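You operate a simulated robot arm through the tools that you are given. There is no shell and no other tool.

Carry out the task below with a simulated two-armed robot. There is one attempt and no reset: what you move stays moved.

JOB
Move the nut and ring off the grease mark and wipe it clean.
Fine: silver nut in the blue tray and white washer ring in the red tray first; wipe with the blue pad and put it back; leave the other nuts and rings. What is to be rubbed or washed off counts as gone when no trace of it is left.

It is judged by the outcome, as a careful person would: the job done as asked, and still so three seconds after it is handed in. It fails if anything else is knocked over, pushed out of place, dropped, spilled or broken.

ROBOT AND FRAMES
Two 7-joint arms with fingered hands on one trunk that stands fixed in place. Base frame: the origin is at the foot of the trunk, x ahead of it, y to its left, z up. Units: mm, degrees, N and s.
The left shoulder is at [70, 172, 1412], the right one opposite. With the tool pointing down near the work surface each hand reaches from about 100 to 940 mm from the base axis, measured 20 degrees to its own side. Payload 5 kg a hand.
The tool frame of a hand sits at the grasp point between the pads (the TCP): z along the fingers, y along the line on which they close. The tips reach 43 mm beyond it. The gripper opens to 144 mm; its body begins 50 mm behind the TCP. The gripper is a hand of 5 fingers: y runs from the thumb to the fingers, the wrist lies at [-21, -124, -221] in the tool frame.
Orientation is that of the tool frame in the base frame, as a unit quaternion [x, y, z, w]. With the fingers straight down and the wrist toward the robot, the tool's x, y and z point along [0, 1, 0], [1, 0, 0] and [0, 0, -1] of the base frame.

CONTROLS
- The arms move only by the tool nudge_tool. It takes "left_commands", "right_commands" or both (then of equal length, played together; a hand with none holds still); each is a list of rows, each a list of 2 entries, a list of its own where there are three numbers: the shift along the tool's x, y, z in units of 250 mm (1.0 is 250 mm), then the turn, a rotation vector about the tool's x, y, z in units of 90 degrees (1.0 is 90 degrees). In form: [[[tx, ty, tz], [rx, ry, rz]], ...]. A call has 1 to 20 rows; each row is the pose to reach, as a shift and turn from the pose commanded when the call began, along the tool's axes at that moment. A call with a number of a shift or a turn outside -1 to 1 is refused whole. A row lasts 0.2 s, in which the tool goes at most 50 mm and 8.6 degrees; a call with a longer step from one row to the next is refused whole. A pose out of reach is approached as far as the arm can. The call stops where the force on the tool passes 90 N (or 10 N more than at its start, if that is more) or the arm is blocked; 0.2 s more then pass. In this call time passes only in rows, and 0.2 s behind the last. It gives the time, the measured TCP pose, the force on the tool (base axes), the opening and the grip force at its end, in the units of the frame above (readings bear some noise), with the torque about the TCP (base axes, N m) and any sound that the robot's microphone picked up.
- Cameras (640 x 400 px; columns grow to the right, rows downward): "scene" is now at [123.5, 25, 1625.6]; the picture's right is [0.33, -0.94, 0.00], its down [-0.72, -0.25, -0.65] and it looks along [0.61, 0.21, -0.76] (base axes); focal length 322 px, centre (320, 200). "left" rides on the left gripper at [-86, -108, -168] in its tool frame; the picture's right is [-0.80, -0.28, 0.53], its down [0.54, -0.73, 0.42] and it looks along [0.27, 0.63, 0.73] (tool axes); focal length 275 px, centre (320, 200). "right" rides on the right gripper at [86, -109, -168] in its tool frame; the picture's right is [-0.80, 0.28, -0.53], its down [-0.54, -0.73, 0.42] and it looks along [-0.27, 0.63, 0.73] (tool axes); focal length 275 px, centre (320, 200). There is no depth. A picture from a camera that has moved, and an enlarged one, comes with that camera's place and axes in the base frame and with its lens.
- capture(camera): a new picture of that camera. It takes no simulated time.
- raise_lower(by): slides the trunk up (or, below 0, down) by that many mm; the arms and the scene camera ride with it, the base frame stays. It gives what a move gives, with no picture.
- move_fingers(index, middle, ring, little, thumb_bend, thumb_turn, hand): sets how far each is bent, from 0 (flat) to 100 (curled in); at 30 the hand is open as for a grip, at 70 the pads meet at the TCP. One left out holds its place. A second passes; each finger stops where it meets its share of the squeeze, and holds until it gets a number again. It is the only way to open and close the hand. It gives what a move gives, with no picture; readings hold the bend of each and the force on index, middle, ring, little, thumb and palm. thumb_turn goes from beside the hand (0) to across from the fingers (100), as for a grip.
- aim_head(pan, tilt): turns the head with the scene camera to pan (to the left, within 86 degrees either way) and tilt (down, from -29 to 69), counted from straight ahead of the robot. It gives what a move gives.
- zoom(camera, box): a new picture of the part [left, top, right, bottom] of that camera's present view, enlarged. It takes no simulated time.
- sign_off(): hands the job in; it is judged then, once.

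Places have to be worked out from the pictures, the camera data and where the tool is seen. Open the grippers and draw the arms clear of the work before you hand the job in, unless the task says otherwise.

The tools are called as a command line: name --argument value ..., lists and objects as JSON in quotes. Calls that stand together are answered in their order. nudge_tool: Moves the arms, as the interface text tells. Its arguments: {"type":"object","properties":{"left_commands":{"type":"array"},"right_commands":{"type":"array"}},"required":[]} The other tools are called the same way: raise_lower (by) moves the trunk up or down; move_fingers (index, middle, ring, little, thumb_bend, thumb_turn, hand) moves the fingers one by one; aim_head (pan, tilt) turns the head that bears the scene camera; capture (camera) takes a picture; zoom (camera, box) takes an enlarged picture of a part of a camera's view; sign_off () hands the job in.

At the start:

```text
clock: 0.0
left_tcp_pos: [435.9, 475.8, 1132.8]
left_orientation: [0.707, 0.707, -0.002, 0.001]
left_force: [-0.4, -0.2, -0.1]
left_torque: [0.0, -0.02, -0.05]
left_width: 143.5
left_finger_force: 0.0
left_shape: jaw
left_bend: [30.0, 30.0, 30.0, 30.0, 30.0, 98.0]
left_finger forces: [0.1, 0.1, 0.0, 0.0, 0.1, 0.0]
right_tcp_pos: [831.6, -30.7, 1120.1]
right_orientation: [0.707, 0.707, 0.0, 0.0]
right_force: [-0.1, -0.2, 0.3]
right_torque: [0.0, 0.02, 0.01]
right_width: 143.6
right_finger_force: 0.1
right_shape: jaw
right_bend: [30.0, 30.0, 30.0, 30.0, 30.0, 98.0]
right_finger forces: [0.1, 0.0, 0.0, 0.0, 0.0, 0.0]
trunk travel left (down, up): [-510.0, 430.0]
head pan, tilt (commanded): [19.3, 49.5]
```

scene: 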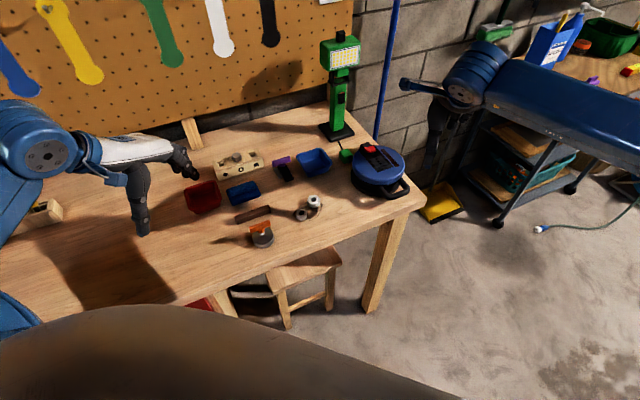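
right: 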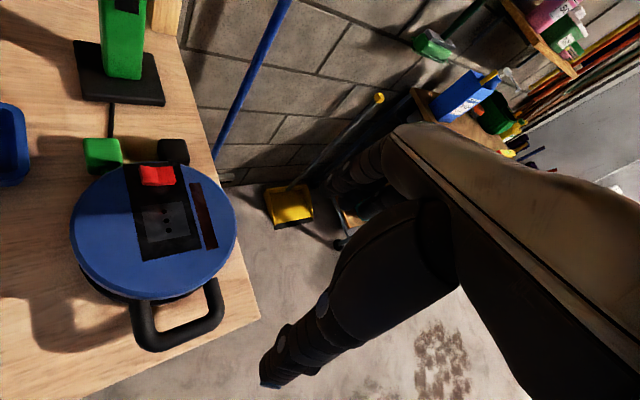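
left: 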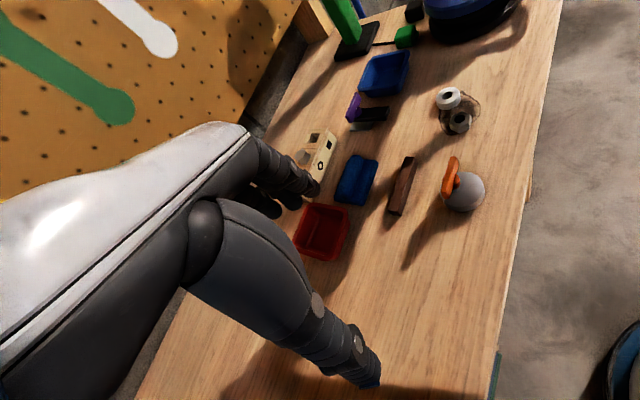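

I start by looking closer at the work area: trays, pad, and the nut/ring on the grease mark.

zoom --camera "scene" --box '[170, 120, 430, 280]'

zoom --camera "left" --box '[280, 40, 520, 260]'

zoom --camera "scene" --box '[270, 170, 350, 230]'

```text
2.46 times, centred on (300, 200) of scene
camera zoom: at [123.5, 25.0, 1625.6], right [0.33, -0.94, 0.0], down [-0.72, -0.25, -0.65], along [0.61, 0.21, -0.76], focal length 791 px, centre (369, 200)
```

zoom: 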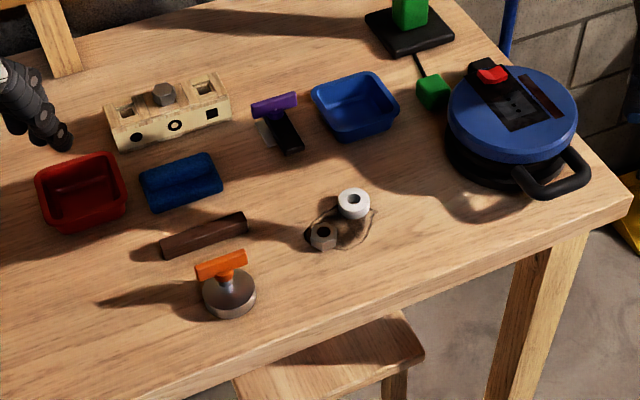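

```text
1.82 times, centred on (400, 150) of left
camera zoom: at [328.5, 389.8, 1300.5], right [-0.29, -0.8, -0.53], down [-0.73, 0.54, -0.42], along [0.63, 0.26, -0.73], focal length 500 px, centre (174, 291)
```

zoom: 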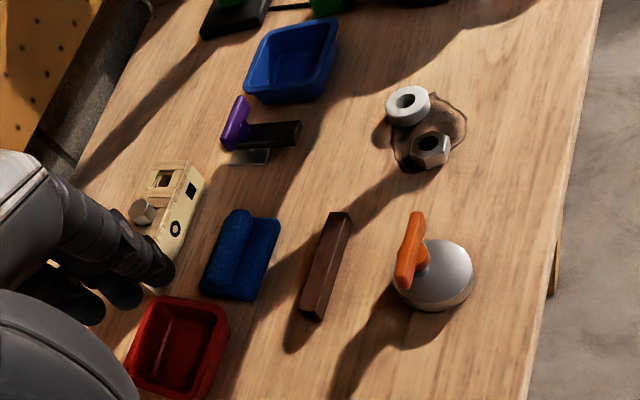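

```text
6.67 times, centred on (310, 200) of scene
camera zoom: at [123.5, 25.0, 1625.6], right [0.33, -0.94, 0.0], down [-0.72, -0.25, -0.65], along [0.61, 0.21, -0.76], focal length 2143 px, centre (387, 200)
```

zoom: 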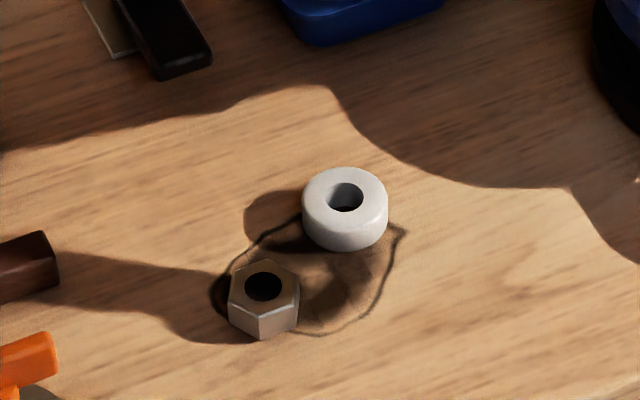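

The left hand's own geometry matters for a small pinch. I look closer at the left hand as it is now (open), from the scene camera and from its own camera.

zoom --camera "scene" --box '[60, 110, 220, 250]'

move_fingers --hand "left" --index 65 --middle 65 --ring 65 --little 65 --thumb_bend 65 --thumb_turn 100

```text
2.86 times, centred on (140, 180) of scene
camera zoom: at [123.5, 25.0, 1625.6], right [0.33, -0.94, 0.0], down [-0.72, -0.25, -0.65], along [0.61, 0.21, -0.76], focal length 919 px, centre (834, 257)
```

zoom: 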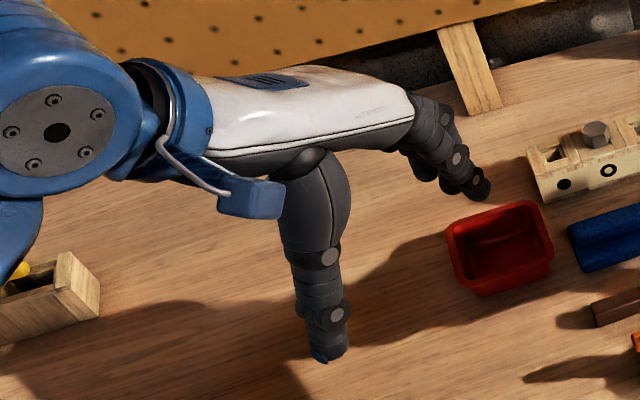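

```text
clock: 1.0
left_tcp_pos: [435.9, 475.6, 1134.0]
left_orientation: [0.708, 0.706, -0.002, 0.001]
left_force: [0.2, 0.2, 0.3]
left_torque: [0.01, 0.05, 0.01]
left_width: 25.6
left_finger_force: 0.0
left_shape: fingers
left_bend: [65.0, 65.0, 65.0, 65.0, 65.0, 100.0]
left_finger forces: [0.0, 0.0, 0.0, 0.0, 0.1, 0.0]
right_tcp_pos: [831.6, -30.8, 1122.7]
right_orientation: [0.707, 0.707, 0.0, -0.001]
right_force: [-0.6, 0.4, 0.0]
right_torque: [-0.02, -0.02, 0.02]
right_width: 143.6
right_finger_force: 0.1
right_shape: jaw
right_bend: [30.0, 30.0, 30.0, 30.0, 30.0, 98.0]
right_finger forces: [0.0, 0.0, 0.0, 0.0, 0.0, 0.0]
trunk travel left (down, up): [-510.0, 430.0]
head pan, tilt (commanded): [19.3, 49.5]
```

The hand closes to 25 mm at bend 65. I look at its shape from both cameras to see where the tips are.

zoom --camera "scene" --box '[60, 110, 220, 250]'

capture --camera "left"

capture --camera "scene"

```text
2.86 times, centred on (140, 180) of scene
camera zoom: at [123.4, 25.0, 1625.6], right [0.33, -0.94, 0.0], down [-0.72, -0.25, -0.65], along [0.61, 0.21, -0.76], focal length 919 px, centre (834, 257)
```

zoom: 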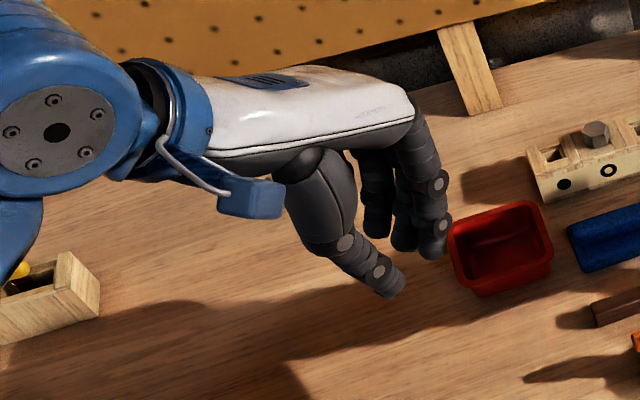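

```text
taken
camera left: at [328.5, 389.8, 1300.5], right [-0.29, -0.8, -0.53], down [-0.73, 0.54, -0.42], along [0.63, 0.26, -0.73], focal length 275 px, centre (320, 200)
```

left: 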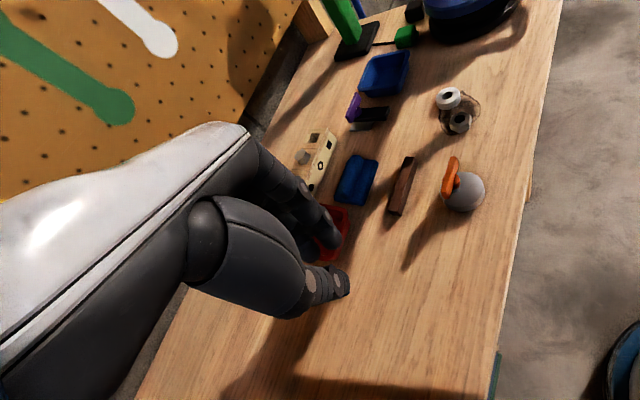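

```text
taken
camera scene: at [123.4, 25.0, 1625.6], right [0.33, -0.94, 0.0], down [-0.72, -0.25, -0.65], along [0.61, 0.21, -0.76], focal length 322 px, centre (320, 200)
```

scene: 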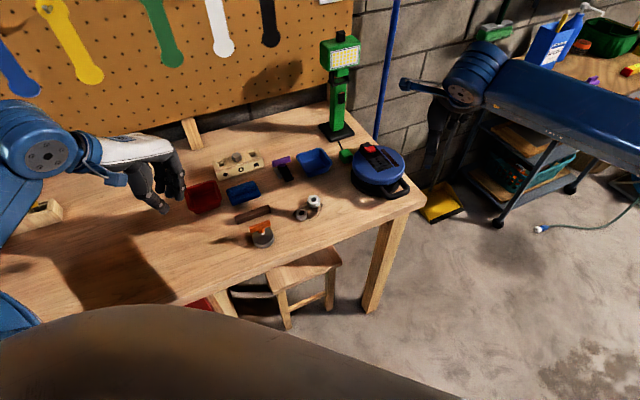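

Now I test a two-finger pinch shape in the air: middle, ring and little stretched flat, index and thumb bent.

move_fingers --hand "left" --index 65 --middle 0 --ring 0 --little 0 --thumb_bend 65 --thumb_turn 100

zoom --camera "scene" --box '[60, 110, 220, 250]'

zoom --camera "left" --box '[200, 100, 400, 340]'

```text
clock: 2.0
left_tcp_pos: [436.4, 475.5, 1133.7]
left_orientation: [0.708, 0.707, -0.002, 0.0]
left_force: [0.6, -0.1, -0.4]
left_torque: [0.02, -0.02, -0.01]
left_width: 25.3
left_finger_force: 0.0
left_shape: fingers
left_bend: [65.0, 0.0, 0.0, 0.0, 65.0, 100.0]
left_finger forces: [0.0, 0.0, 0.0, 0.0, 0.0, 0.1]
right_tcp_pos: [832.1, -31.2, 1120.6]
right_orientation: [0.707, 0.707, 0.0, 0.001]
right_force: [-0.9, -0.1, 0.0]
right_torque: [-0.01, 0.0, 0.03]
right_width: 143.6
right_finger_force: 0.1
right_shape: jaw
right_bend: [30.0, 30.0, 30.0, 30.0, 30.0, 98.0]
right_finger forces: [0.0, 0.0, 0.0, 0.1, 0.0, 0.0]
trunk travel left (down, up): [-510.0, 430.0]
head pan, tilt (commanded): [19.3, 49.5]
```

```text
2.86 times, centred on (140, 180) of scene
camera zoom: at [123.5, 25.0, 1625.6], right [0.33, -0.94, 0.0], down [-0.72, -0.25, -0.65], along [0.61, 0.21, -0.76], focal length 919 px, centre (834, 257)
```

zoom: 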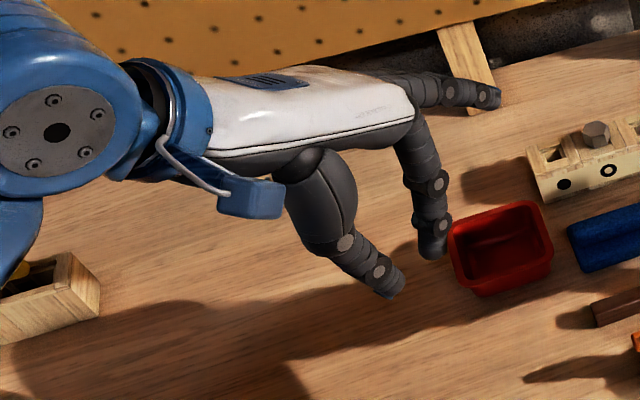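

```text
1.67 times, centred on (300, 220) of left
camera zoom: at [328.5, 389.8, 1300.5], right [-0.29, -0.8, -0.53], down [-0.73, 0.54, -0.42], along [0.63, 0.26, -0.73], focal length 459 px, centre (353, 167)
```

zoom: 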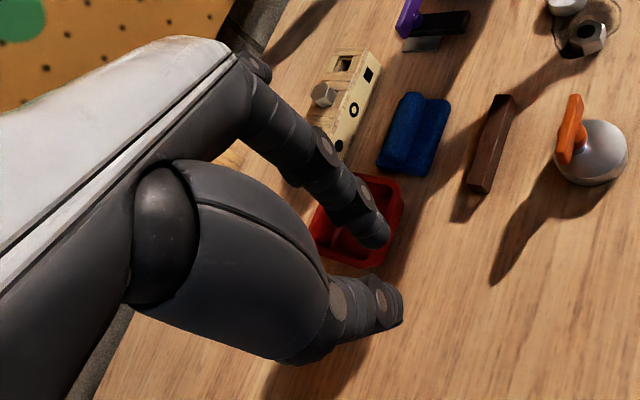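

The index tip is about at tool (-9, 18, 42) and the thumb tip opposite, so a two-finger pinch happens about 40 mm below the TCP. Now I look at the nut, ring, pad and trays enlarged.

zoom --camera "scene" --box '[290, 185, 330, 225]'

zoom --camera "left" --box '[430, 75, 490, 135]'

zoom --camera "scene" --box '[180, 140, 290, 220]'

zoom --camera "scene" --box '[265, 135, 345, 195]'

```text
10.00 times, centred on (310, 205) of scene
camera zoom: at [123.5, 25.0, 1625.6], right [0.33, -0.94, 0.0], down [-0.72, -0.25, -0.65], along [0.61, 0.21, -0.76], focal length 3215 px, centre (420, 150)
```

zoom: 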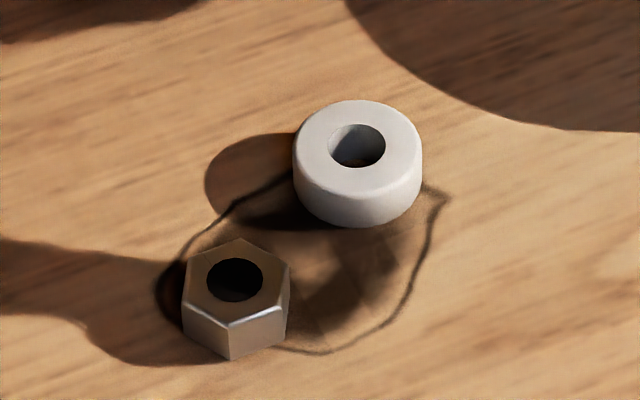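

```text
6.67 times, centred on (460, 105) of left
camera zoom: at [328.5, 389.8, 1300.5], right [-0.29, -0.8, -0.53], down [-0.73, 0.54, -0.42], along [0.63, 0.26, -0.73], focal length 1835 px, centre (-613, 833)
```

zoom: 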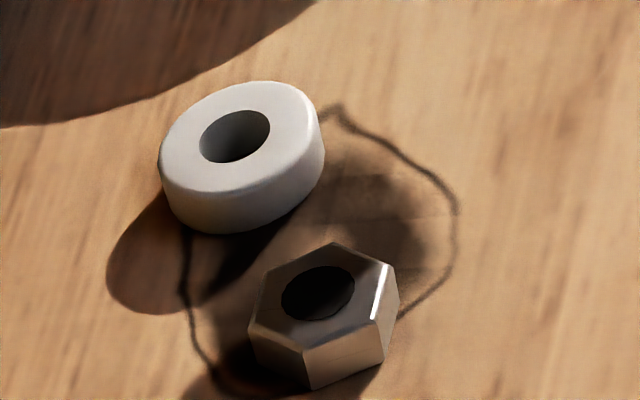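

```text
5.00 times, centred on (235, 180) of scene
camera zoom: at [123.5, 25.0, 1625.6], right [0.33, -0.94, 0.0], down [-0.72, -0.25, -0.65], along [0.61, 0.21, -0.76], focal length 1608 px, centre (745, 300)
```

zoom: 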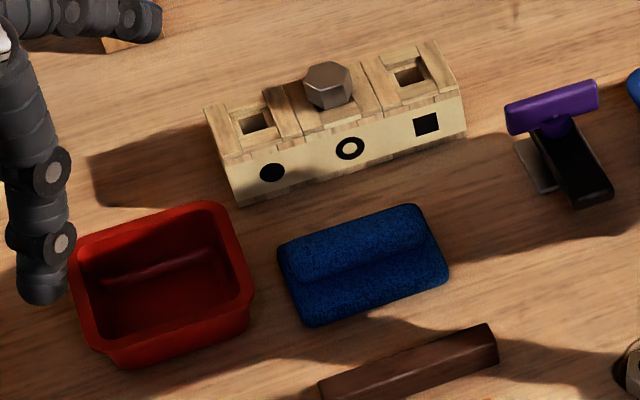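

```text
6.67 times, centred on (305, 165) of scene
camera zoom: at [123.5, 25.0, 1625.6], right [0.33, -0.94, 0.0], down [-0.72, -0.25, -0.65], along [0.61, 0.21, -0.76], focal length 2143 px, centre (420, 433)
```

zoom: 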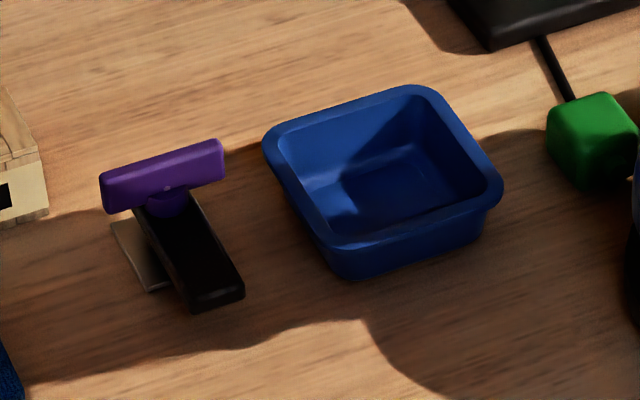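

The table comes out near z = 900, nut (635, 258) with 14 mm height, ring (692, 243), 15 mm high. I check how deep the tips reach at half-open, with index, middle and thumb only.

move_fingers --hand "left" --index 52 --middle 52 --ring 0 --little 0 --thumb_bend 52 --thumb_turn 100

zoom --camera "scene" --box '[100, 120, 200, 230]'

zoom --camera "left" --box '[220, 140, 400, 340]'

```text
clock: 3.0
left_tcp_pos: [436.9, 474.9, 1132.6]
left_orientation: [0.708, 0.706, -0.002, 0.0]
left_force: [-0.9, 0.4, -0.2]
left_torque: [0.01, 0.0, -0.03]
left_width: 70.6
left_finger_force: 0.0
left_shape: fingers
left_bend: [52.0, 52.0, 0.0, 0.0, 52.0, 100.0]
left_finger forces: [0.0, 0.1, 0.1, 0.0, 0.0, 0.0]
right_tcp_pos: [832.5, -31.2, 1120.9]
right_orientation: [0.707, 0.707, -0.001, 0.001]
right_force: [-0.5, -0.4, 0.0]
right_torque: [-0.02, 0.0, 0.03]
right_width: 143.6
right_finger_force: 0.1
right_shape: jaw
right_bend: [30.0, 30.0, 30.0, 30.0, 30.0, 98.0]
right_finger forces: [0.0, 0.0, 0.0, 0.0, 0.0, 0.0]
trunk travel left (down, up): [-510.0, 430.0]
head pan, tilt (commanded): [19.3, 49.5]
```

```text
3.64 times, centred on (150, 175) of scene
camera zoom: at [123.5, 25.0, 1625.6], right [0.33, -0.94, 0.0], down [-0.72, -0.25, -0.65], along [0.61, 0.21, -0.76], focal length 1169 px, centre (938, 291)
```

zoom: 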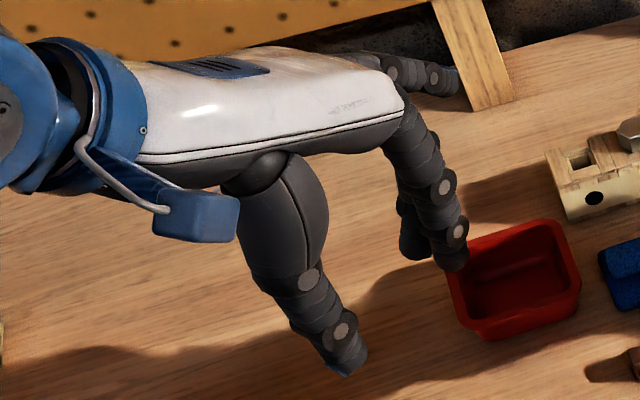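

```text
2.00 times, centred on (310, 240) of left
camera zoom: at [328.5, 389.8, 1300.5], right [-0.29, -0.8, -0.53], down [-0.73, 0.54, -0.42], along [0.63, 0.26, -0.73], focal length 551 px, centre (340, 120)
```

zoom: 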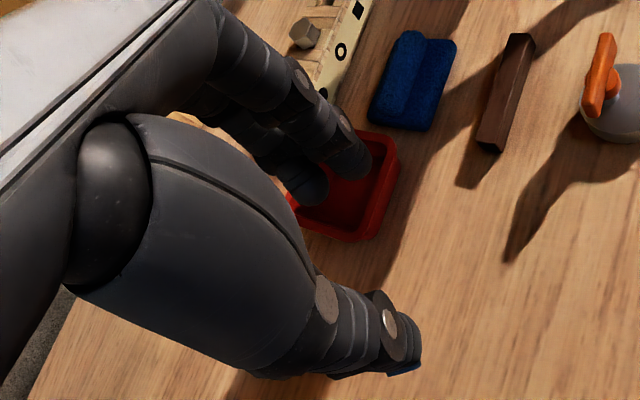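

Index tip dips to ~48 mm below TCP at half-open and 42 mm when nearly closed. The nut's flats face azimuth 47°, which is clear of the ring, so I turn the left hand to heading 47° with an index-thumb pinch and hover above the nut.

move_fingers --hand "left" --index 57 --middle 0 --ring 0 --little 0 --thumb_bend 57 --thumb_turn 98

nudge_tool --left_commands '[[[-0.07, 0.066, 0.041], [0, 0, -0.0435]], [[-0.14, 0.131, 0.082], [0, 0, -0.087]], [[-0.21, 0.197, 0.123], [0, 0, -0.1305]], [[-0.28, 0.263, 0.164], [0, 0, -0.174]], [[-0.35, 0.328, 0.205], [0, 0, -0.2175]], [[-0.42, 0.394, 0.246], [0, 0, -0.261]], [[-0.49, 0.46, 0.287], [0, 0, -0.3045]], [[-0.56, 0.525, 0.328], [0, 0, -0.348]], [[-0.63, 0.591, 0.369], [0, 0, -0.3915]], [[-0.7, 0.657, 0.41], [0, 0, -0.435]], [[-0.77, 0.722, 0.451], [0, 0, -0.4785]], [[-0.84, 0.788, 0.492], [0, 0, -0.522]]]'

capture --camera "scene"

capture --camera "left"

```text
clock: 4.0
left_tcp_pos: [436.8, 474.9, 1133.7]
left_orientation: [0.708, 0.706, -0.001, 0.001]
left_force: [0.5, 0.3, -0.1]
left_torque: [0.02, 0.03, -0.01]
left_width: 57.3
left_finger_force: 0.0
left_shape: fingers
left_bend: [56.0, 0.0, 0.0, 0.0, 56.0, 99.0]
left_finger forces: [0.1, 0.0, 0.0, 0.1, 0.0, 0.0]
right_tcp_pos: [832.7, -30.4, 1121.1]
right_orientation: [0.707, 0.707, 0.0, 0.0]
right_force: [0.2, 0.7, 0.3]
right_torque: [0.0, -0.03, -0.01]
right_width: 144.0
right_finger_force: 0.0
right_shape: jaw
right_bend: [30.0, 30.0, 30.0, 30.0, 30.0, 98.0]
right_finger forces: [0.0, 0.1, 0.1, 0.1, 0.0, 0.1]
trunk travel left (down, up): [-510.0, 430.0]
head pan, tilt (commanded): [19.3, 49.5]
```

```text
clock: 6.6
left_tcp_pos: [632.1, 262.5, 1011.6]
left_orientation: [0.367, 0.93, -0.001, -0.001]
left_force: [-0.4, -0.3, 0.3]
left_torque: [0.02, 0.08, 0.0]
left_width: 57.4
left_finger_force: 0.1
left_shape: fingers
left_bend: [56.0, 0.0, 0.0, 0.0, 56.0, 99.0]
left_finger forces: [0.1, 0.0, 0.0, 0.0, 0.0, 0.0]
left hand out of reach, approached as far as the arm can: row 1, 2, 3
right_tcp_pos: [832.4, -32.5, 1119.8]
right_orientation: [0.707, 0.707, 0.0, -0.001]
right_force: [1.2, 0.0, 0.6]
right_torque: [0.04, 0.06, 0.02]
right_width: 143.5
right_finger_force: 0.1
right_shape: jaw
right_bend: [30.0, 30.0, 30.0, 30.0, 30.0, 98.0]
right_finger forces: [0.1, 0.0, 0.0, 0.0, 0.1, 0.1]
trunk travel left (down, up): [-510.0, 430.0]
head pan, tilt (commanded): [19.3, 49.5]
```

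```text
taken
camera scene: at [124.7, 22.9, 1625.6], right [0.33, -0.94, 0.0], down [-0.72, -0.25, -0.65], along [0.61, 0.22, -0.76], focal length 322 px, centre (320, 200)
```

scene: 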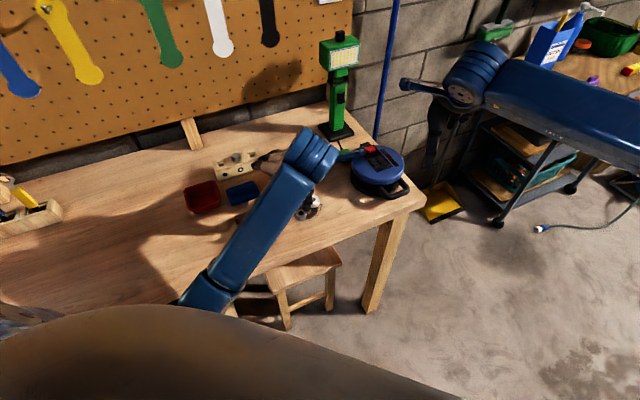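

```text
taken
camera left: at [623.3, 124.8, 1177.7], right [0.39, -0.75, -0.53], down [-0.89, -0.16, -0.42], along [0.23, 0.64, -0.73], focal length 275 px, centre (320, 200)
```

left: 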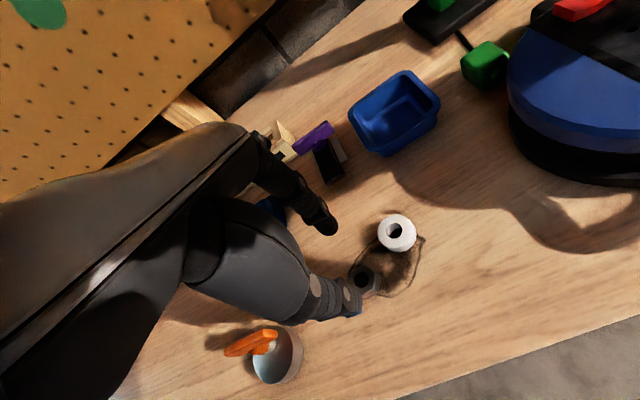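

The hand is above the nut at heading 47°. I zoom the hand camera to check the alignment of the pinch with the nut.

zoom --camera "left" --box '[280, 180, 440, 340]'

zoom --camera "left" --box '[340, 50, 450, 170]'

```text
2.50 times, centred on (360, 260) of left
camera zoom: at [623.3, 124.8, 1177.7], right [0.39, -0.75, -0.53], down [-0.89, -0.16, -0.42], along [0.23, 0.64, -0.73], focal length 688 px, centre (220, 50)
```

zoom: 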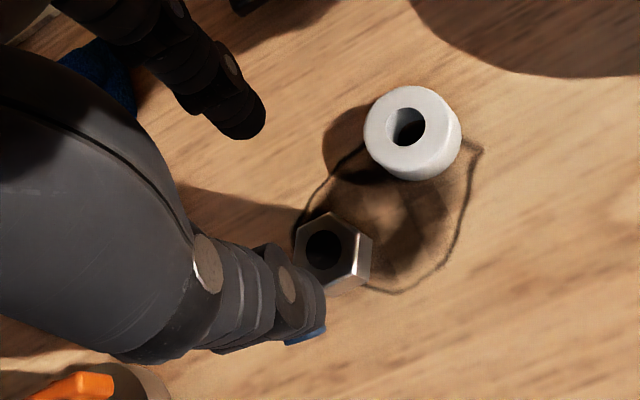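

```text
3.33 times, centred on (395, 110) of left
camera zoom: at [623.3, 124.8, 1177.7], right [0.39, -0.75, -0.53], down [-0.89, -0.16, -0.42], along [0.23, 0.64, -0.73], focal length 918 px, centre (70, 500)
```

zoom: 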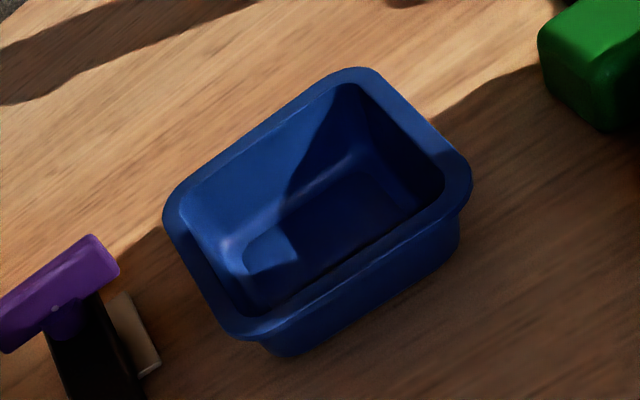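

Nut re-measured at about (634, 260), ring at (692, 244). I shift a few mm to centre the pinch on it and come down to TCP z≈965, then look again.

nudge_tool --left_commands '[[[0.008, 0.006, 0.06], [0, 0, 0]], [[0.016, 0.012, 0.12], [0, 0, 0]], [[0.016, 0.012, 0.18], [0, 0, 0]], [[0.016, 0.012, 0.18], [0, 0, 0]]]'

zoom --camera "left" --box '[270, 180, 430, 340]'

```text
clock: 7.6
left_tcp_pos: [631.6, 268.8, 967.4]
left_orientation: [0.367, 0.93, -0.002, -0.001]
left_force: [-0.1, -0.1, -0.3]
left_torque: [0.01, 0.01, 0.0]
left_width: 57.2
left_finger_force: 0.1
left_shape: fingers
left_bend: [56.0, 0.0, 0.0, 0.0, 56.0, 99.0]
left_finger forces: [0.0, 0.0, 0.1, 0.0, 0.0, 0.0]
right_tcp_pos: [830.9, -30.9, 1119.7]
right_orientation: [0.707, 0.707, -0.001, 0.001]
right_force: [0.1, -0.8, 0.7]
right_torque: [-0.02, 0.01, 0.0]
right_width: 143.9
right_finger_force: 0.1
right_shape: jaw
right_bend: [30.0, 30.0, 30.0, 30.0, 30.0, 98.0]
right_finger forces: [0.0, 0.0, 0.1, 0.0, 0.1, 0.1]
trunk travel left (down, up): [-510.0, 430.0]
head pan, tilt (commanded): [19.3, 49.5]
```

```text
2.50 times, centred on (350, 260) of left
camera zoom: at [621.3, 130.9, 1133.2], right [0.39, -0.75, -0.53], down [-0.89, -0.16, -0.42], along [0.23, 0.64, -0.73], focal length 688 px, centre (245, 50)
```

zoom: 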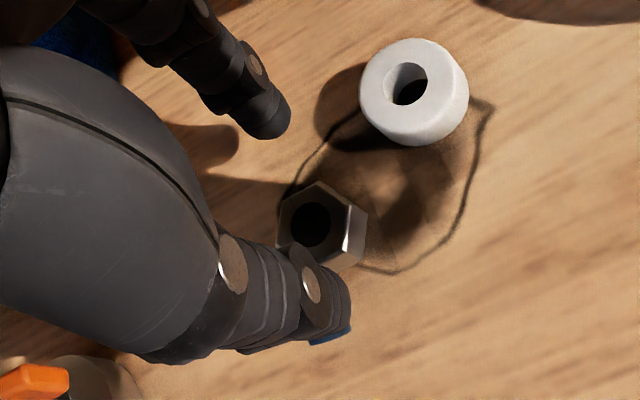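

Nut now measures (632, 261.5), so I correct 2 mm and lower to TCP z≈949 so the index tip is just above the table.

nudge_tool --left_commands '[[[0.008, -0.004, 0.03], [0, 0, 0]], [[0.008, -0.004, 0.06], [0, 0, 0]], [[0.008, -0.004, 0.072], [0, 0, 0]], [[0.008, -0.004, 0.072], [0, 0, 0]]]'

zoom --camera "left" --box '[270, 180, 430, 340]'

```text
clock: 8.6
left_tcp_pos: [630.6, 269.8, 947.9]
left_orientation: [0.367, 0.93, -0.002, 0.0]
left_force: [0.9, -1.0, 4.7]
left_torque: [0.05, -0.2, -0.05]
left_width: 57.3
left_finger_force: 2.8
left_shape: fingers
left_bend: [56.0, 0.0, 0.0, 0.0, 56.0, 99.0]
left_finger forces: [4.6, 0.1, 0.0, 0.0, 0.1, 0.0]
right_tcp_pos: [831.6, -31.3, 1122.0]
right_orientation: [0.707, 0.707, 0.0, 0.0]
right_force: [-0.6, 0.6, -0.1]
right_torque: [0.0, 0.01, -0.05]
right_width: 143.8
right_finger_force: 0.1
right_shape: jaw
right_bend: [30.0, 30.0, 30.0, 30.0, 30.0, 98.0]
right_finger forces: [0.0, 0.0, 0.0, 0.1, 0.1, 0.0]
trunk travel left (down, up): [-510.0, 430.0]
head pan, tilt (commanded): [19.3, 49.5]
```

```text
2.50 times, centred on (350, 260) of left
camera zoom: at [618.9, 131.7, 1115.4], right [0.39, -0.75, -0.53], down [-0.89, -0.16, -0.42], along [0.23, 0.64, -0.73], focal length 688 px, centre (245, 50)
```

zoom: 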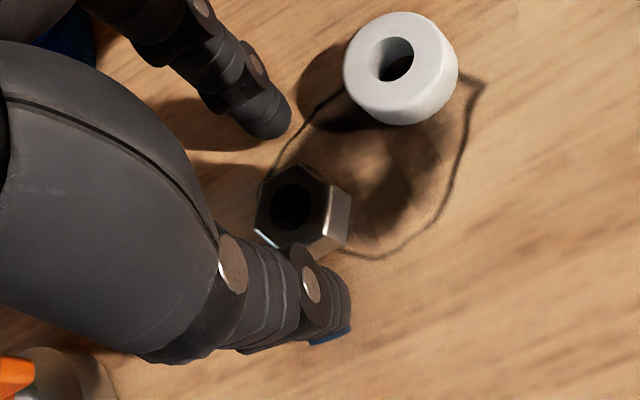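

The index fingertip just touches the table (4.6 N) at TCP z≈948, confirming table z≈900, and the pinch is centred on the nut. I close partway to 61, then lower slightly.

move_fingers --hand "left" --index 61 --thumb_bend 61

nudge_tool --left_commands '[[[0, 0, 0.006], [0, 0, 0]], [[0, 0, 0.012], [0, 0, 0]]]'

zoom --camera "left" --box '[270, 180, 430, 340]'

```text
clock: 9.6
left_tcp_pos: [629.8, 270.3, 948.3]
left_orientation: [0.367, 0.93, -0.002, 0.0]
left_force: [0.6, 1.2, 3.0]
left_torque: [0.09, -0.13, 0.02]
left_width: 40.4
left_finger_force: 1.9
left_shape: fingers
left_bend: [60.0, 0.0, 0.0, 0.0, 61.0, 99.0]
left_finger forces: [3.7, 0.1, 0.1, 0.0, 0.0, 0.0]
right_tcp_pos: [830.9, -31.4, 1122.0]
right_orientation: [0.707, 0.707, 0.0, 0.001]
right_force: [0.3, 0.6, -0.1]
right_torque: [0.01, -0.03, 0.0]
right_width: 143.5
right_finger_force: 0.0
right_shape: jaw
right_bend: [30.0, 30.0, 30.0, 30.0, 30.0, 98.0]
right_finger forces: [0.1, 0.0, 0.1, 0.0, 0.0, 0.1]
trunk travel left (down, up): [-510.0, 430.0]
head pan, tilt (commanded): [19.3, 49.5]
```

```text
clock: 10.2
left_tcp_pos: [629.1, 269.7, 947.0]
left_orientation: [0.368, 0.93, 0.0, 0.002]
left_force: [0.7, 2.8, 23.8]
left_torque: [0.49, -0.82, 0.05]
left_width: 40.4
left_finger_force: 12.3
left_shape: fingers
left_bend: [60.0, 0.0, 0.0, 0.0, 61.0, 99.0]
left_finger forces: [24.4, 0.0, 0.0, 0.0, 0.0, 0.0]
right_tcp_pos: [830.7, -30.7, 1123.0]
right_orientation: [0.707, 0.707, 0.001, 0.001]
right_force: [0.5, -0.1, -0.3]
right_torque: [0.02, -0.02, -0.03]
right_width: 143.7
right_finger_force: 0.0
right_shape: jaw
right_bend: [30.0, 30.0, 30.0, 30.0, 30.0, 98.0]
right_finger forces: [0.0, 0.0, 0.0, 0.0, 0.0, 0.1]
trunk travel left (down, up): [-510.0, 430.0]
head pan, tilt (commanded): [19.3, 49.5]
```

```text
2.50 times, centred on (350, 260) of left
camera zoom: at [618.0, 131.5, 1114.3], right [0.39, -0.75, -0.53], down [-0.89, -0.16, -0.43], along [0.24, 0.64, -0.73], focal length 688 px, centre (245, 50)
```

zoom: 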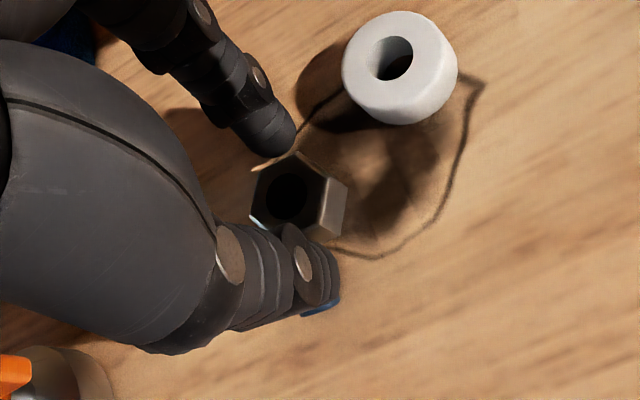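

The index tip presses the table (24 N) while the thumb tip is still ~7 mm higher. I back off 3 mm and tilt the hand by 8° about tool x so the thumb comes down level with the index, shifting 6 mm to keep the pinch centred.

nudge_tool --left_commands '[[[0, 0, -0.012], [0, 0, 0]], [[0, -0.012, -0.012], [-0.045, 0, 0]], [[0, -0.024, -0.012], [-0.09, 0, 0]], [[0, -0.024, -0.012], [-0.09, 0, 0]]]'

zoom --camera "left" --box '[270, 180, 430, 340]'

```text
clock: 11.2
left_tcp_pos: [623.7, 263.6, 951.5]
left_orientation: [0.366, 0.928, 0.066, 0.027]
left_force: [-5.5, -4.8, 36.6]
left_torque: [-1.17, 0.73, -0.07]
left_width: 38.6
left_finger_force: 18.6
left_shape: fingers
left_bend: [61.0, 0.0, 0.0, 0.0, 62.0, 100.0]
left_finger forces: [0.1, 0.0, 0.0, 0.0, 36.4, 0.0]
right_tcp_pos: [829.4, -32.8, 1123.3]
right_orientation: [0.707, 0.707, 0.002, 0.0]
right_force: [0.3, 0.4, 0.8]
right_torque: [-0.01, -0.02, 0.0]
right_width: 143.9
right_finger_force: 0.1
right_shape: jaw
right_bend: [30.0, 30.0, 30.0, 30.0, 30.0, 98.0]
right_finger forces: [0.0, 0.0, 0.0, 0.1, 0.0, 0.0]
trunk travel left (down, up): [-510.0, 430.0]
head pan, tilt (commanded): [19.3, 49.5]
```

```text
2.50 times, centred on (350, 260) of left
camera zoom: at [597.0, 108.8, 1101.0], right [0.44, -0.7, -0.57], down [-0.84, -0.11, -0.52], along [0.3, 0.71, -0.64], focal length 688 px, centre (245, 50)
```

zoom: 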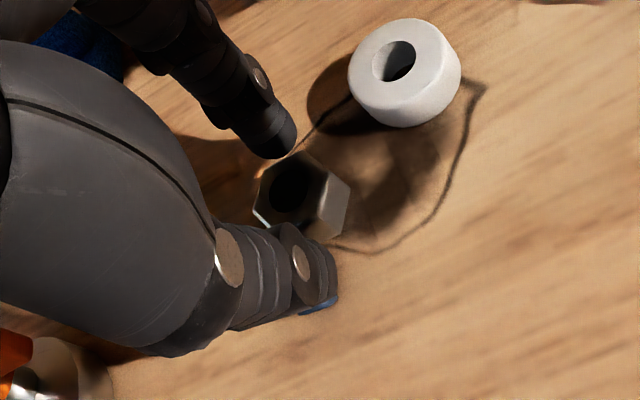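

The thumb tip now carries the load (36 N), so it was actually level with the index before. I undo the tilt and come back to just above contact.

nudge_tool --left_commands '[[[0, 0, -0.008], [0, 0, 0]], [[0, 0.012, 0], [0.045, 0, 0]], [[0, 0.023, 0.009], [0.089, 0, 0]], [[0, 0.023, 0.009], [0.089, 0, 0]]]'

zoom --camera "left" --box '[270, 180, 430, 340]'

```text
clock: 12.2
left_tcp_pos: [627.9, 270.8, 947.9]
left_orientation: [0.368, 0.93, -0.001, 0.0]
left_force: [2.5, -0.1, 22.8]
left_torque: [0.31, -0.87, 0.02]
left_width: 38.7
left_finger_force: 12.1
left_shape: fingers
left_bend: [61.0, 0.0, 0.0, 0.0, 61.0, 99.0]
left_finger forces: [23.9, 0.1, 0.1, 0.1, 0.4, 0.0]
right_tcp_pos: [829.5, -30.7, 1122.3]
right_orientation: [0.707, 0.707, 0.001, 0.0]
right_force: [0.0, -0.5, 0.2]
right_torque: [0.0, -0.03, 0.0]
right_width: 143.5
right_finger_force: 0.2
right_shape: jaw
right_bend: [30.0, 30.0, 30.0, 30.0, 30.0, 98.0]
right_finger forces: [0.0, 0.0, 0.0, 0.1, 0.1, 0.1]
trunk travel left (down, up): [-510.0, 430.0]
head pan, tilt (commanded): [19.3, 49.5]
```

```text
2.50 times, centred on (350, 260) of left
camera zoom: at [617.3, 131.8, 1114.0], right [0.39, -0.75, -0.53], down [-0.89, -0.16, -0.42], along [0.23, 0.64, -0.73], focal length 688 px, centre (245, 50)
```

zoom: 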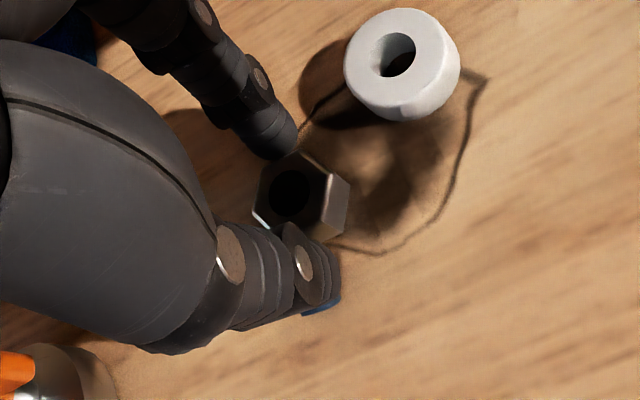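

Index still bears on the table, and the nut is ~4 mm toward the index side. I raise 2 mm, shift 3 mm along tool y, and then close the pinch.

nudge_tool --left_commands '[[[0, 0, -0.01], [0, 0, 0]], [[0, 0.012, -0.008], [0, 0, 0]], [[0, 0.012, -0.008], [0, 0, 0]]]'

move_fingers --hand "left" --index 70 --thumb_bend 70

zoom --camera "left" --box '[270, 180, 430, 340]'

```text
clock: 13.0
left_tcp_pos: [630.6, 271.5, 947.2]
left_orientation: [0.368, 0.93, 0.0, -0.002]
left_force: [-1.0, -0.9, 8.0]
left_torque: [0.04, -0.19, -0.01]
left_width: 36.7
left_finger_force: 3.8
left_shape: fingers
left_bend: [62.0, 0.0, 0.0, 0.0, 61.0, 99.0]
left_finger forces: [7.8, 0.1, 0.0, 0.0, 0.3, 0.0]
right_tcp_pos: [832.2, -31.5, 1120.7]
right_orientation: [0.707, 0.707, 0.0, 0.0]
right_force: [-0.4, 0.0, 0.5]
right_torque: [0.01, 0.01, 0.0]
right_width: 143.5
right_finger_force: 0.0
right_shape: jaw
right_bend: [30.0, 30.0, 30.0, 30.0, 30.0, 98.0]
right_finger forces: [0.0, 0.0, 0.0, 0.1, 0.0, 0.0]
trunk travel left (down, up): [-510.0, 430.0]
head pan, tilt (commanded): [19.3, 49.5]
```

```text
clock: 14.0
left_tcp_pos: [630.5, 272.5, 947.9]
left_orientation: [0.367, 0.93, 0.0, 0.0]
left_force: [0.3, -0.5, 0.1]
left_torque: [0.03, -0.01, 0.01]
left_width: 29.7
left_finger_force: 7.2
left_shape: fingers
left_bend: [64.0, 0.0, 0.0, 0.0, 65.0, 100.0]
left_finger forces: [7.6, 0.0, 0.0, 0.0, 7.6, 0.0]
right_tcp_pos: [831.4, -30.4, 1121.1]
right_orientation: [0.708, 0.706, 0.0, 0.0]
right_force: [-0.6, -0.1, 0.1]
right_torque: [0.02, 0.03, 0.0]
right_width: 143.7
right_finger_force: 0.1
right_shape: jaw
right_bend: [30.0, 30.0, 30.0, 30.0, 30.0, 98.0]
right_finger forces: [0.0, 0.1, 0.1, 0.0, 0.1, 0.0]
trunk travel left (down, up): [-510.0, 430.0]
head pan, tilt (commanded): [19.3, 49.5]
```

```text
2.50 times, centred on (350, 260) of left
camera zoom: at [620.6, 134.1, 1114.6], right [0.39, -0.75, -0.53], down [-0.89, -0.16, -0.42], along [0.23, 0.64, -0.73], focal length 688 px, centre (245, 50)
```

zoom: 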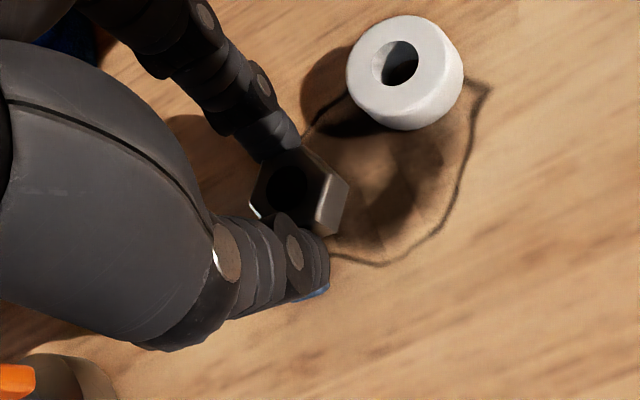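

Both index and thumb hold 7.6 N with width 29.7 mm, matching the nut's flats. I lift gently and check that the nut comes along.

nudge_tool --left_commands '[[[0, 0, -0.02], [0, 0, 0]], [[0, 0, -0.06], [0, 0, 0]], [[0, 0, -0.12], [0, 0, 0]], [[0, 0, -0.2], [0, 0, 0]], [[0, 0, -0.28], [0, 0, 0]], [[0, 0, -0.32], [0, 0, 0]]]'

zoom --camera "left" --box '[240, 150, 440, 340]'

capture --camera "left"

```text
clock: 15.6
left_tcp_pos: [622.7, 308.5, 1019.1]
left_orientation: [0.361, 0.932, 0.03, -0.024]
left_force: [0.7, -0.3, -0.4]
left_torque: [-0.01, -0.01, 0.01]
left_width: 30.1
left_finger_force: 7.4
left_shape: fingers
left_bend: [64.0, 0.0, 0.0, 0.0, 65.0, 100.0]
left_finger forces: [7.7, 0.0, 0.0, 0.0, 7.7, 0.1]
right_tcp_pos: [830.8, -30.2, 1120.3]
right_orientation: [0.707, 0.707, 0.0, 0.0]
right_force: [0.1, -0.4, -0.4]
right_torque: [-0.01, -0.01, 0.0]
right_width: 143.5
right_finger_force: 0.0
right_shape: jaw
right_bend: [30.0, 30.0, 30.0, 30.0, 30.0, 98.0]
right_finger forces: [0.1, 0.1, 0.0, 0.0, 0.0, 0.0]
trunk travel left (down, up): [-510.0, 430.0]
head pan, tilt (commanded): [19.3, 49.5]
stopped in row 6 (left hand): the arm was blocked; the commanded pose is now the measured one
```

```text
2.11 times, centred on (340, 245) of left
camera zoom: at [617.5, 159.0, 1175.4], right [0.39, -0.7, -0.6], down [-0.9, -0.14, -0.41], along [0.21, 0.7, -0.69], focal length 580 px, centre (278, 105)
```

zoom: 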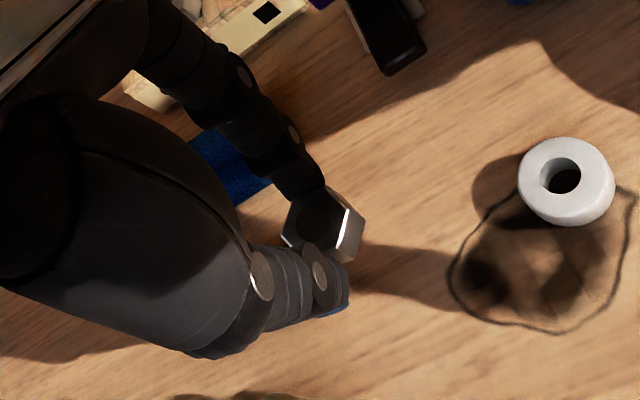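

```text
taken
camera left: at [617.5, 159.0, 1175.4], right [0.39, -0.7, -0.6], down [-0.9, -0.14, -0.41], along [0.21, 0.7, -0.69], focal length 275 px, centre (320, 200)
```

left: 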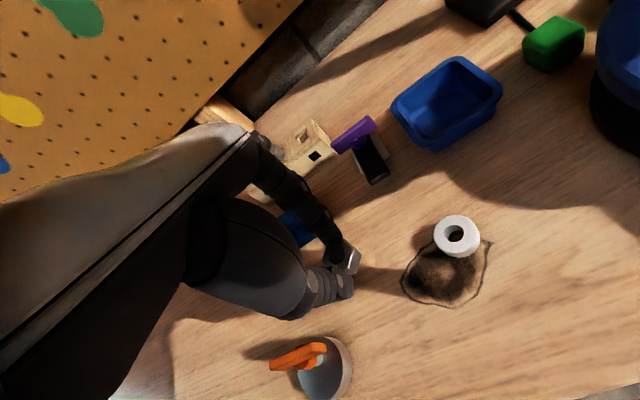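

The nut is held, but the arm was blocked in the last row and drifted ~35 mm sideways. I check the scene to see what the arm is against.

capture --camera "scene"

capture --camera "right"

```text
taken
camera scene: at [123.5, 25.0, 1625.6], right [0.33, -0.94, 0.0], down [-0.72, -0.25, -0.65], along [0.61, 0.21, -0.76], focal length 322 px, centre (320, 200)
```

scene: 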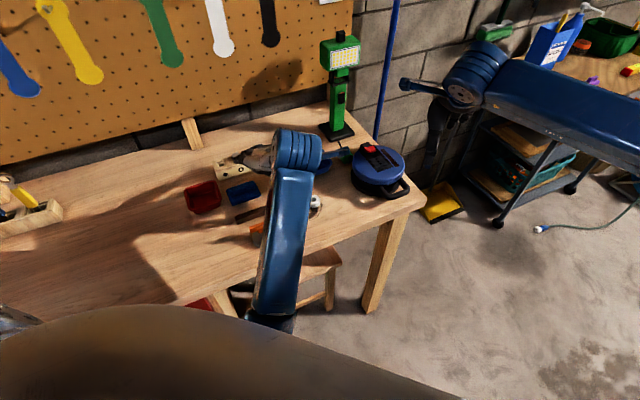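

```text
taken
camera right: at [723.8, 54.9, 1289.1], right [0.28, -0.8, 0.53], down [-0.73, -0.54, -0.42], along [0.63, -0.27, -0.73], focal length 275 px, centre (320, 200)
```

right: 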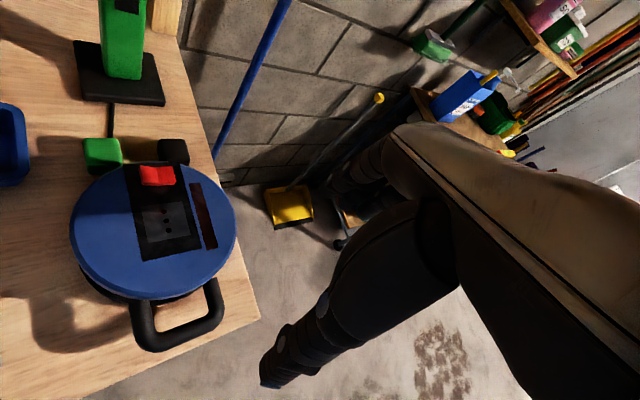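

The elbow swung inward in front of the body at this heading, so the block is the arm's own posture. I turn the hand back to heading 10° and level it while rising a little, which should let the arm relax.

nudge_tool --left_commands '[[[-0.009, 0, -0.017], [0.001, -0.0049, 0.0418]], [[-0.018, 0, -0.034], [0.002, -0.0098, 0.0836]], [[-0.027, 0, -0.051], [0.003, -0.0147, 0.1254]], [[-0.036, -0.001, -0.068], [0.004, -0.0196, 0.1672]], [[-0.045, -0.001, -0.086], [0.005, -0.0245, 0.209]], [[-0.053, -0.001, -0.103], [0.006, -0.0293, 0.2508]], [[-0.062, -0.001, -0.12], [0.007, -0.0342, 0.2926]], [[-0.071, -0.002, -0.137], [0.008, -0.0391, 0.3344]], [[-0.08, -0.002, -0.154], [0.009, -0.044, 0.3762]], [[-0.089, -0.002, -0.171], [0.0098, -0.0489, 0.418]]]'

capture --camera "scene"

capture --camera "left"

```text
clock: 17.8
left_tcp_pos: [639.7, 291.0, 1060.5]
left_orientation: [0.643, 0.766, -0.001, 0.001]
left_force: [-0.1, 0.1, 0.0]
left_torque: [-0.02, 0.03, 0.01]
left_width: 29.8
left_finger_force: 7.5
left_shape: fingers
left_bend: [64.0, 0.0, 0.0, 0.0, 65.0, 100.0]
left_finger forces: [7.6, 0.0, 0.1, 0.2, 7.6, 0.1]
right_tcp_pos: [831.2, -31.0, 1122.3]
right_orientation: [0.707, 0.707, 0.0, 0.0]
right_force: [0.2, 0.0, 0.0]
right_torque: [-0.02, 0.0, 0.02]
right_width: 143.5
right_finger_force: 0.2
right_shape: jaw
right_bend: [30.0, 30.0, 30.0, 30.0, 30.0, 98.0]
right_finger forces: [0.1, 0.0, 0.1, 0.1, 0.0, 0.0]
trunk travel left (down, up): [-510.0, 430.0]
head pan, tilt (commanded): [19.3, 49.5]
```

```text
taken
camera scene: at [123.8, 25.2, 1625.6], right [0.33, -0.94, 0.0], down [-0.72, -0.25, -0.65], along [0.61, 0.21, -0.76], focal length 322 px, centre (320, 200)
```

scene: 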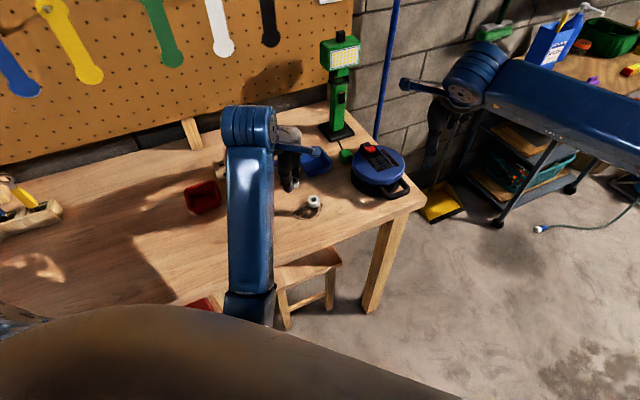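

```text
taken
camera left: at [548.3, 187.1, 1227.5], right [-0.14, -0.84, -0.53], down [-0.81, 0.41, -0.43], along [0.57, 0.37, -0.73], focal length 275 px, centre (320, 200)
```

left: 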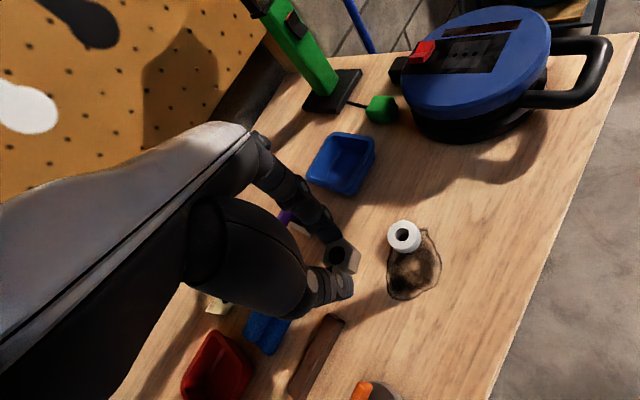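

The arm relaxed and the nut is still held at 7.6 N. I take an enlarged view of the blue tray to locate its centre and inner bottom.

zoom --camera "left" --box '[280, 115, 400, 205]'

zoom --camera "left" --box '[280, 200, 400, 310]'

```text
4.44 times, centred on (340, 160) of left
camera zoom: at [548.3, 187.1, 1227.5], right [-0.14, -0.84, -0.53], down [-0.81, 0.41, -0.43], along [0.57, 0.37, -0.73], focal length 1224 px, centre (231, 378)
```

zoom: 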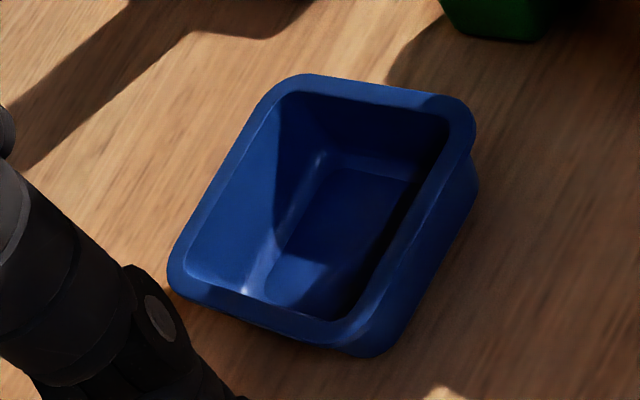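

```text
3.64 times, centred on (340, 255) of left
camera zoom: at [548.3, 187.1, 1227.5], right [-0.14, -0.84, -0.53], down [-0.81, 0.41, -0.43], along [0.57, 0.37, -0.73], focal length 1001 px, centre (247, 0)
```

zoom: 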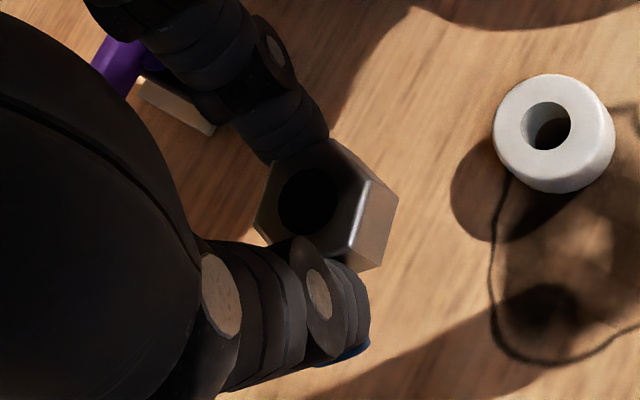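

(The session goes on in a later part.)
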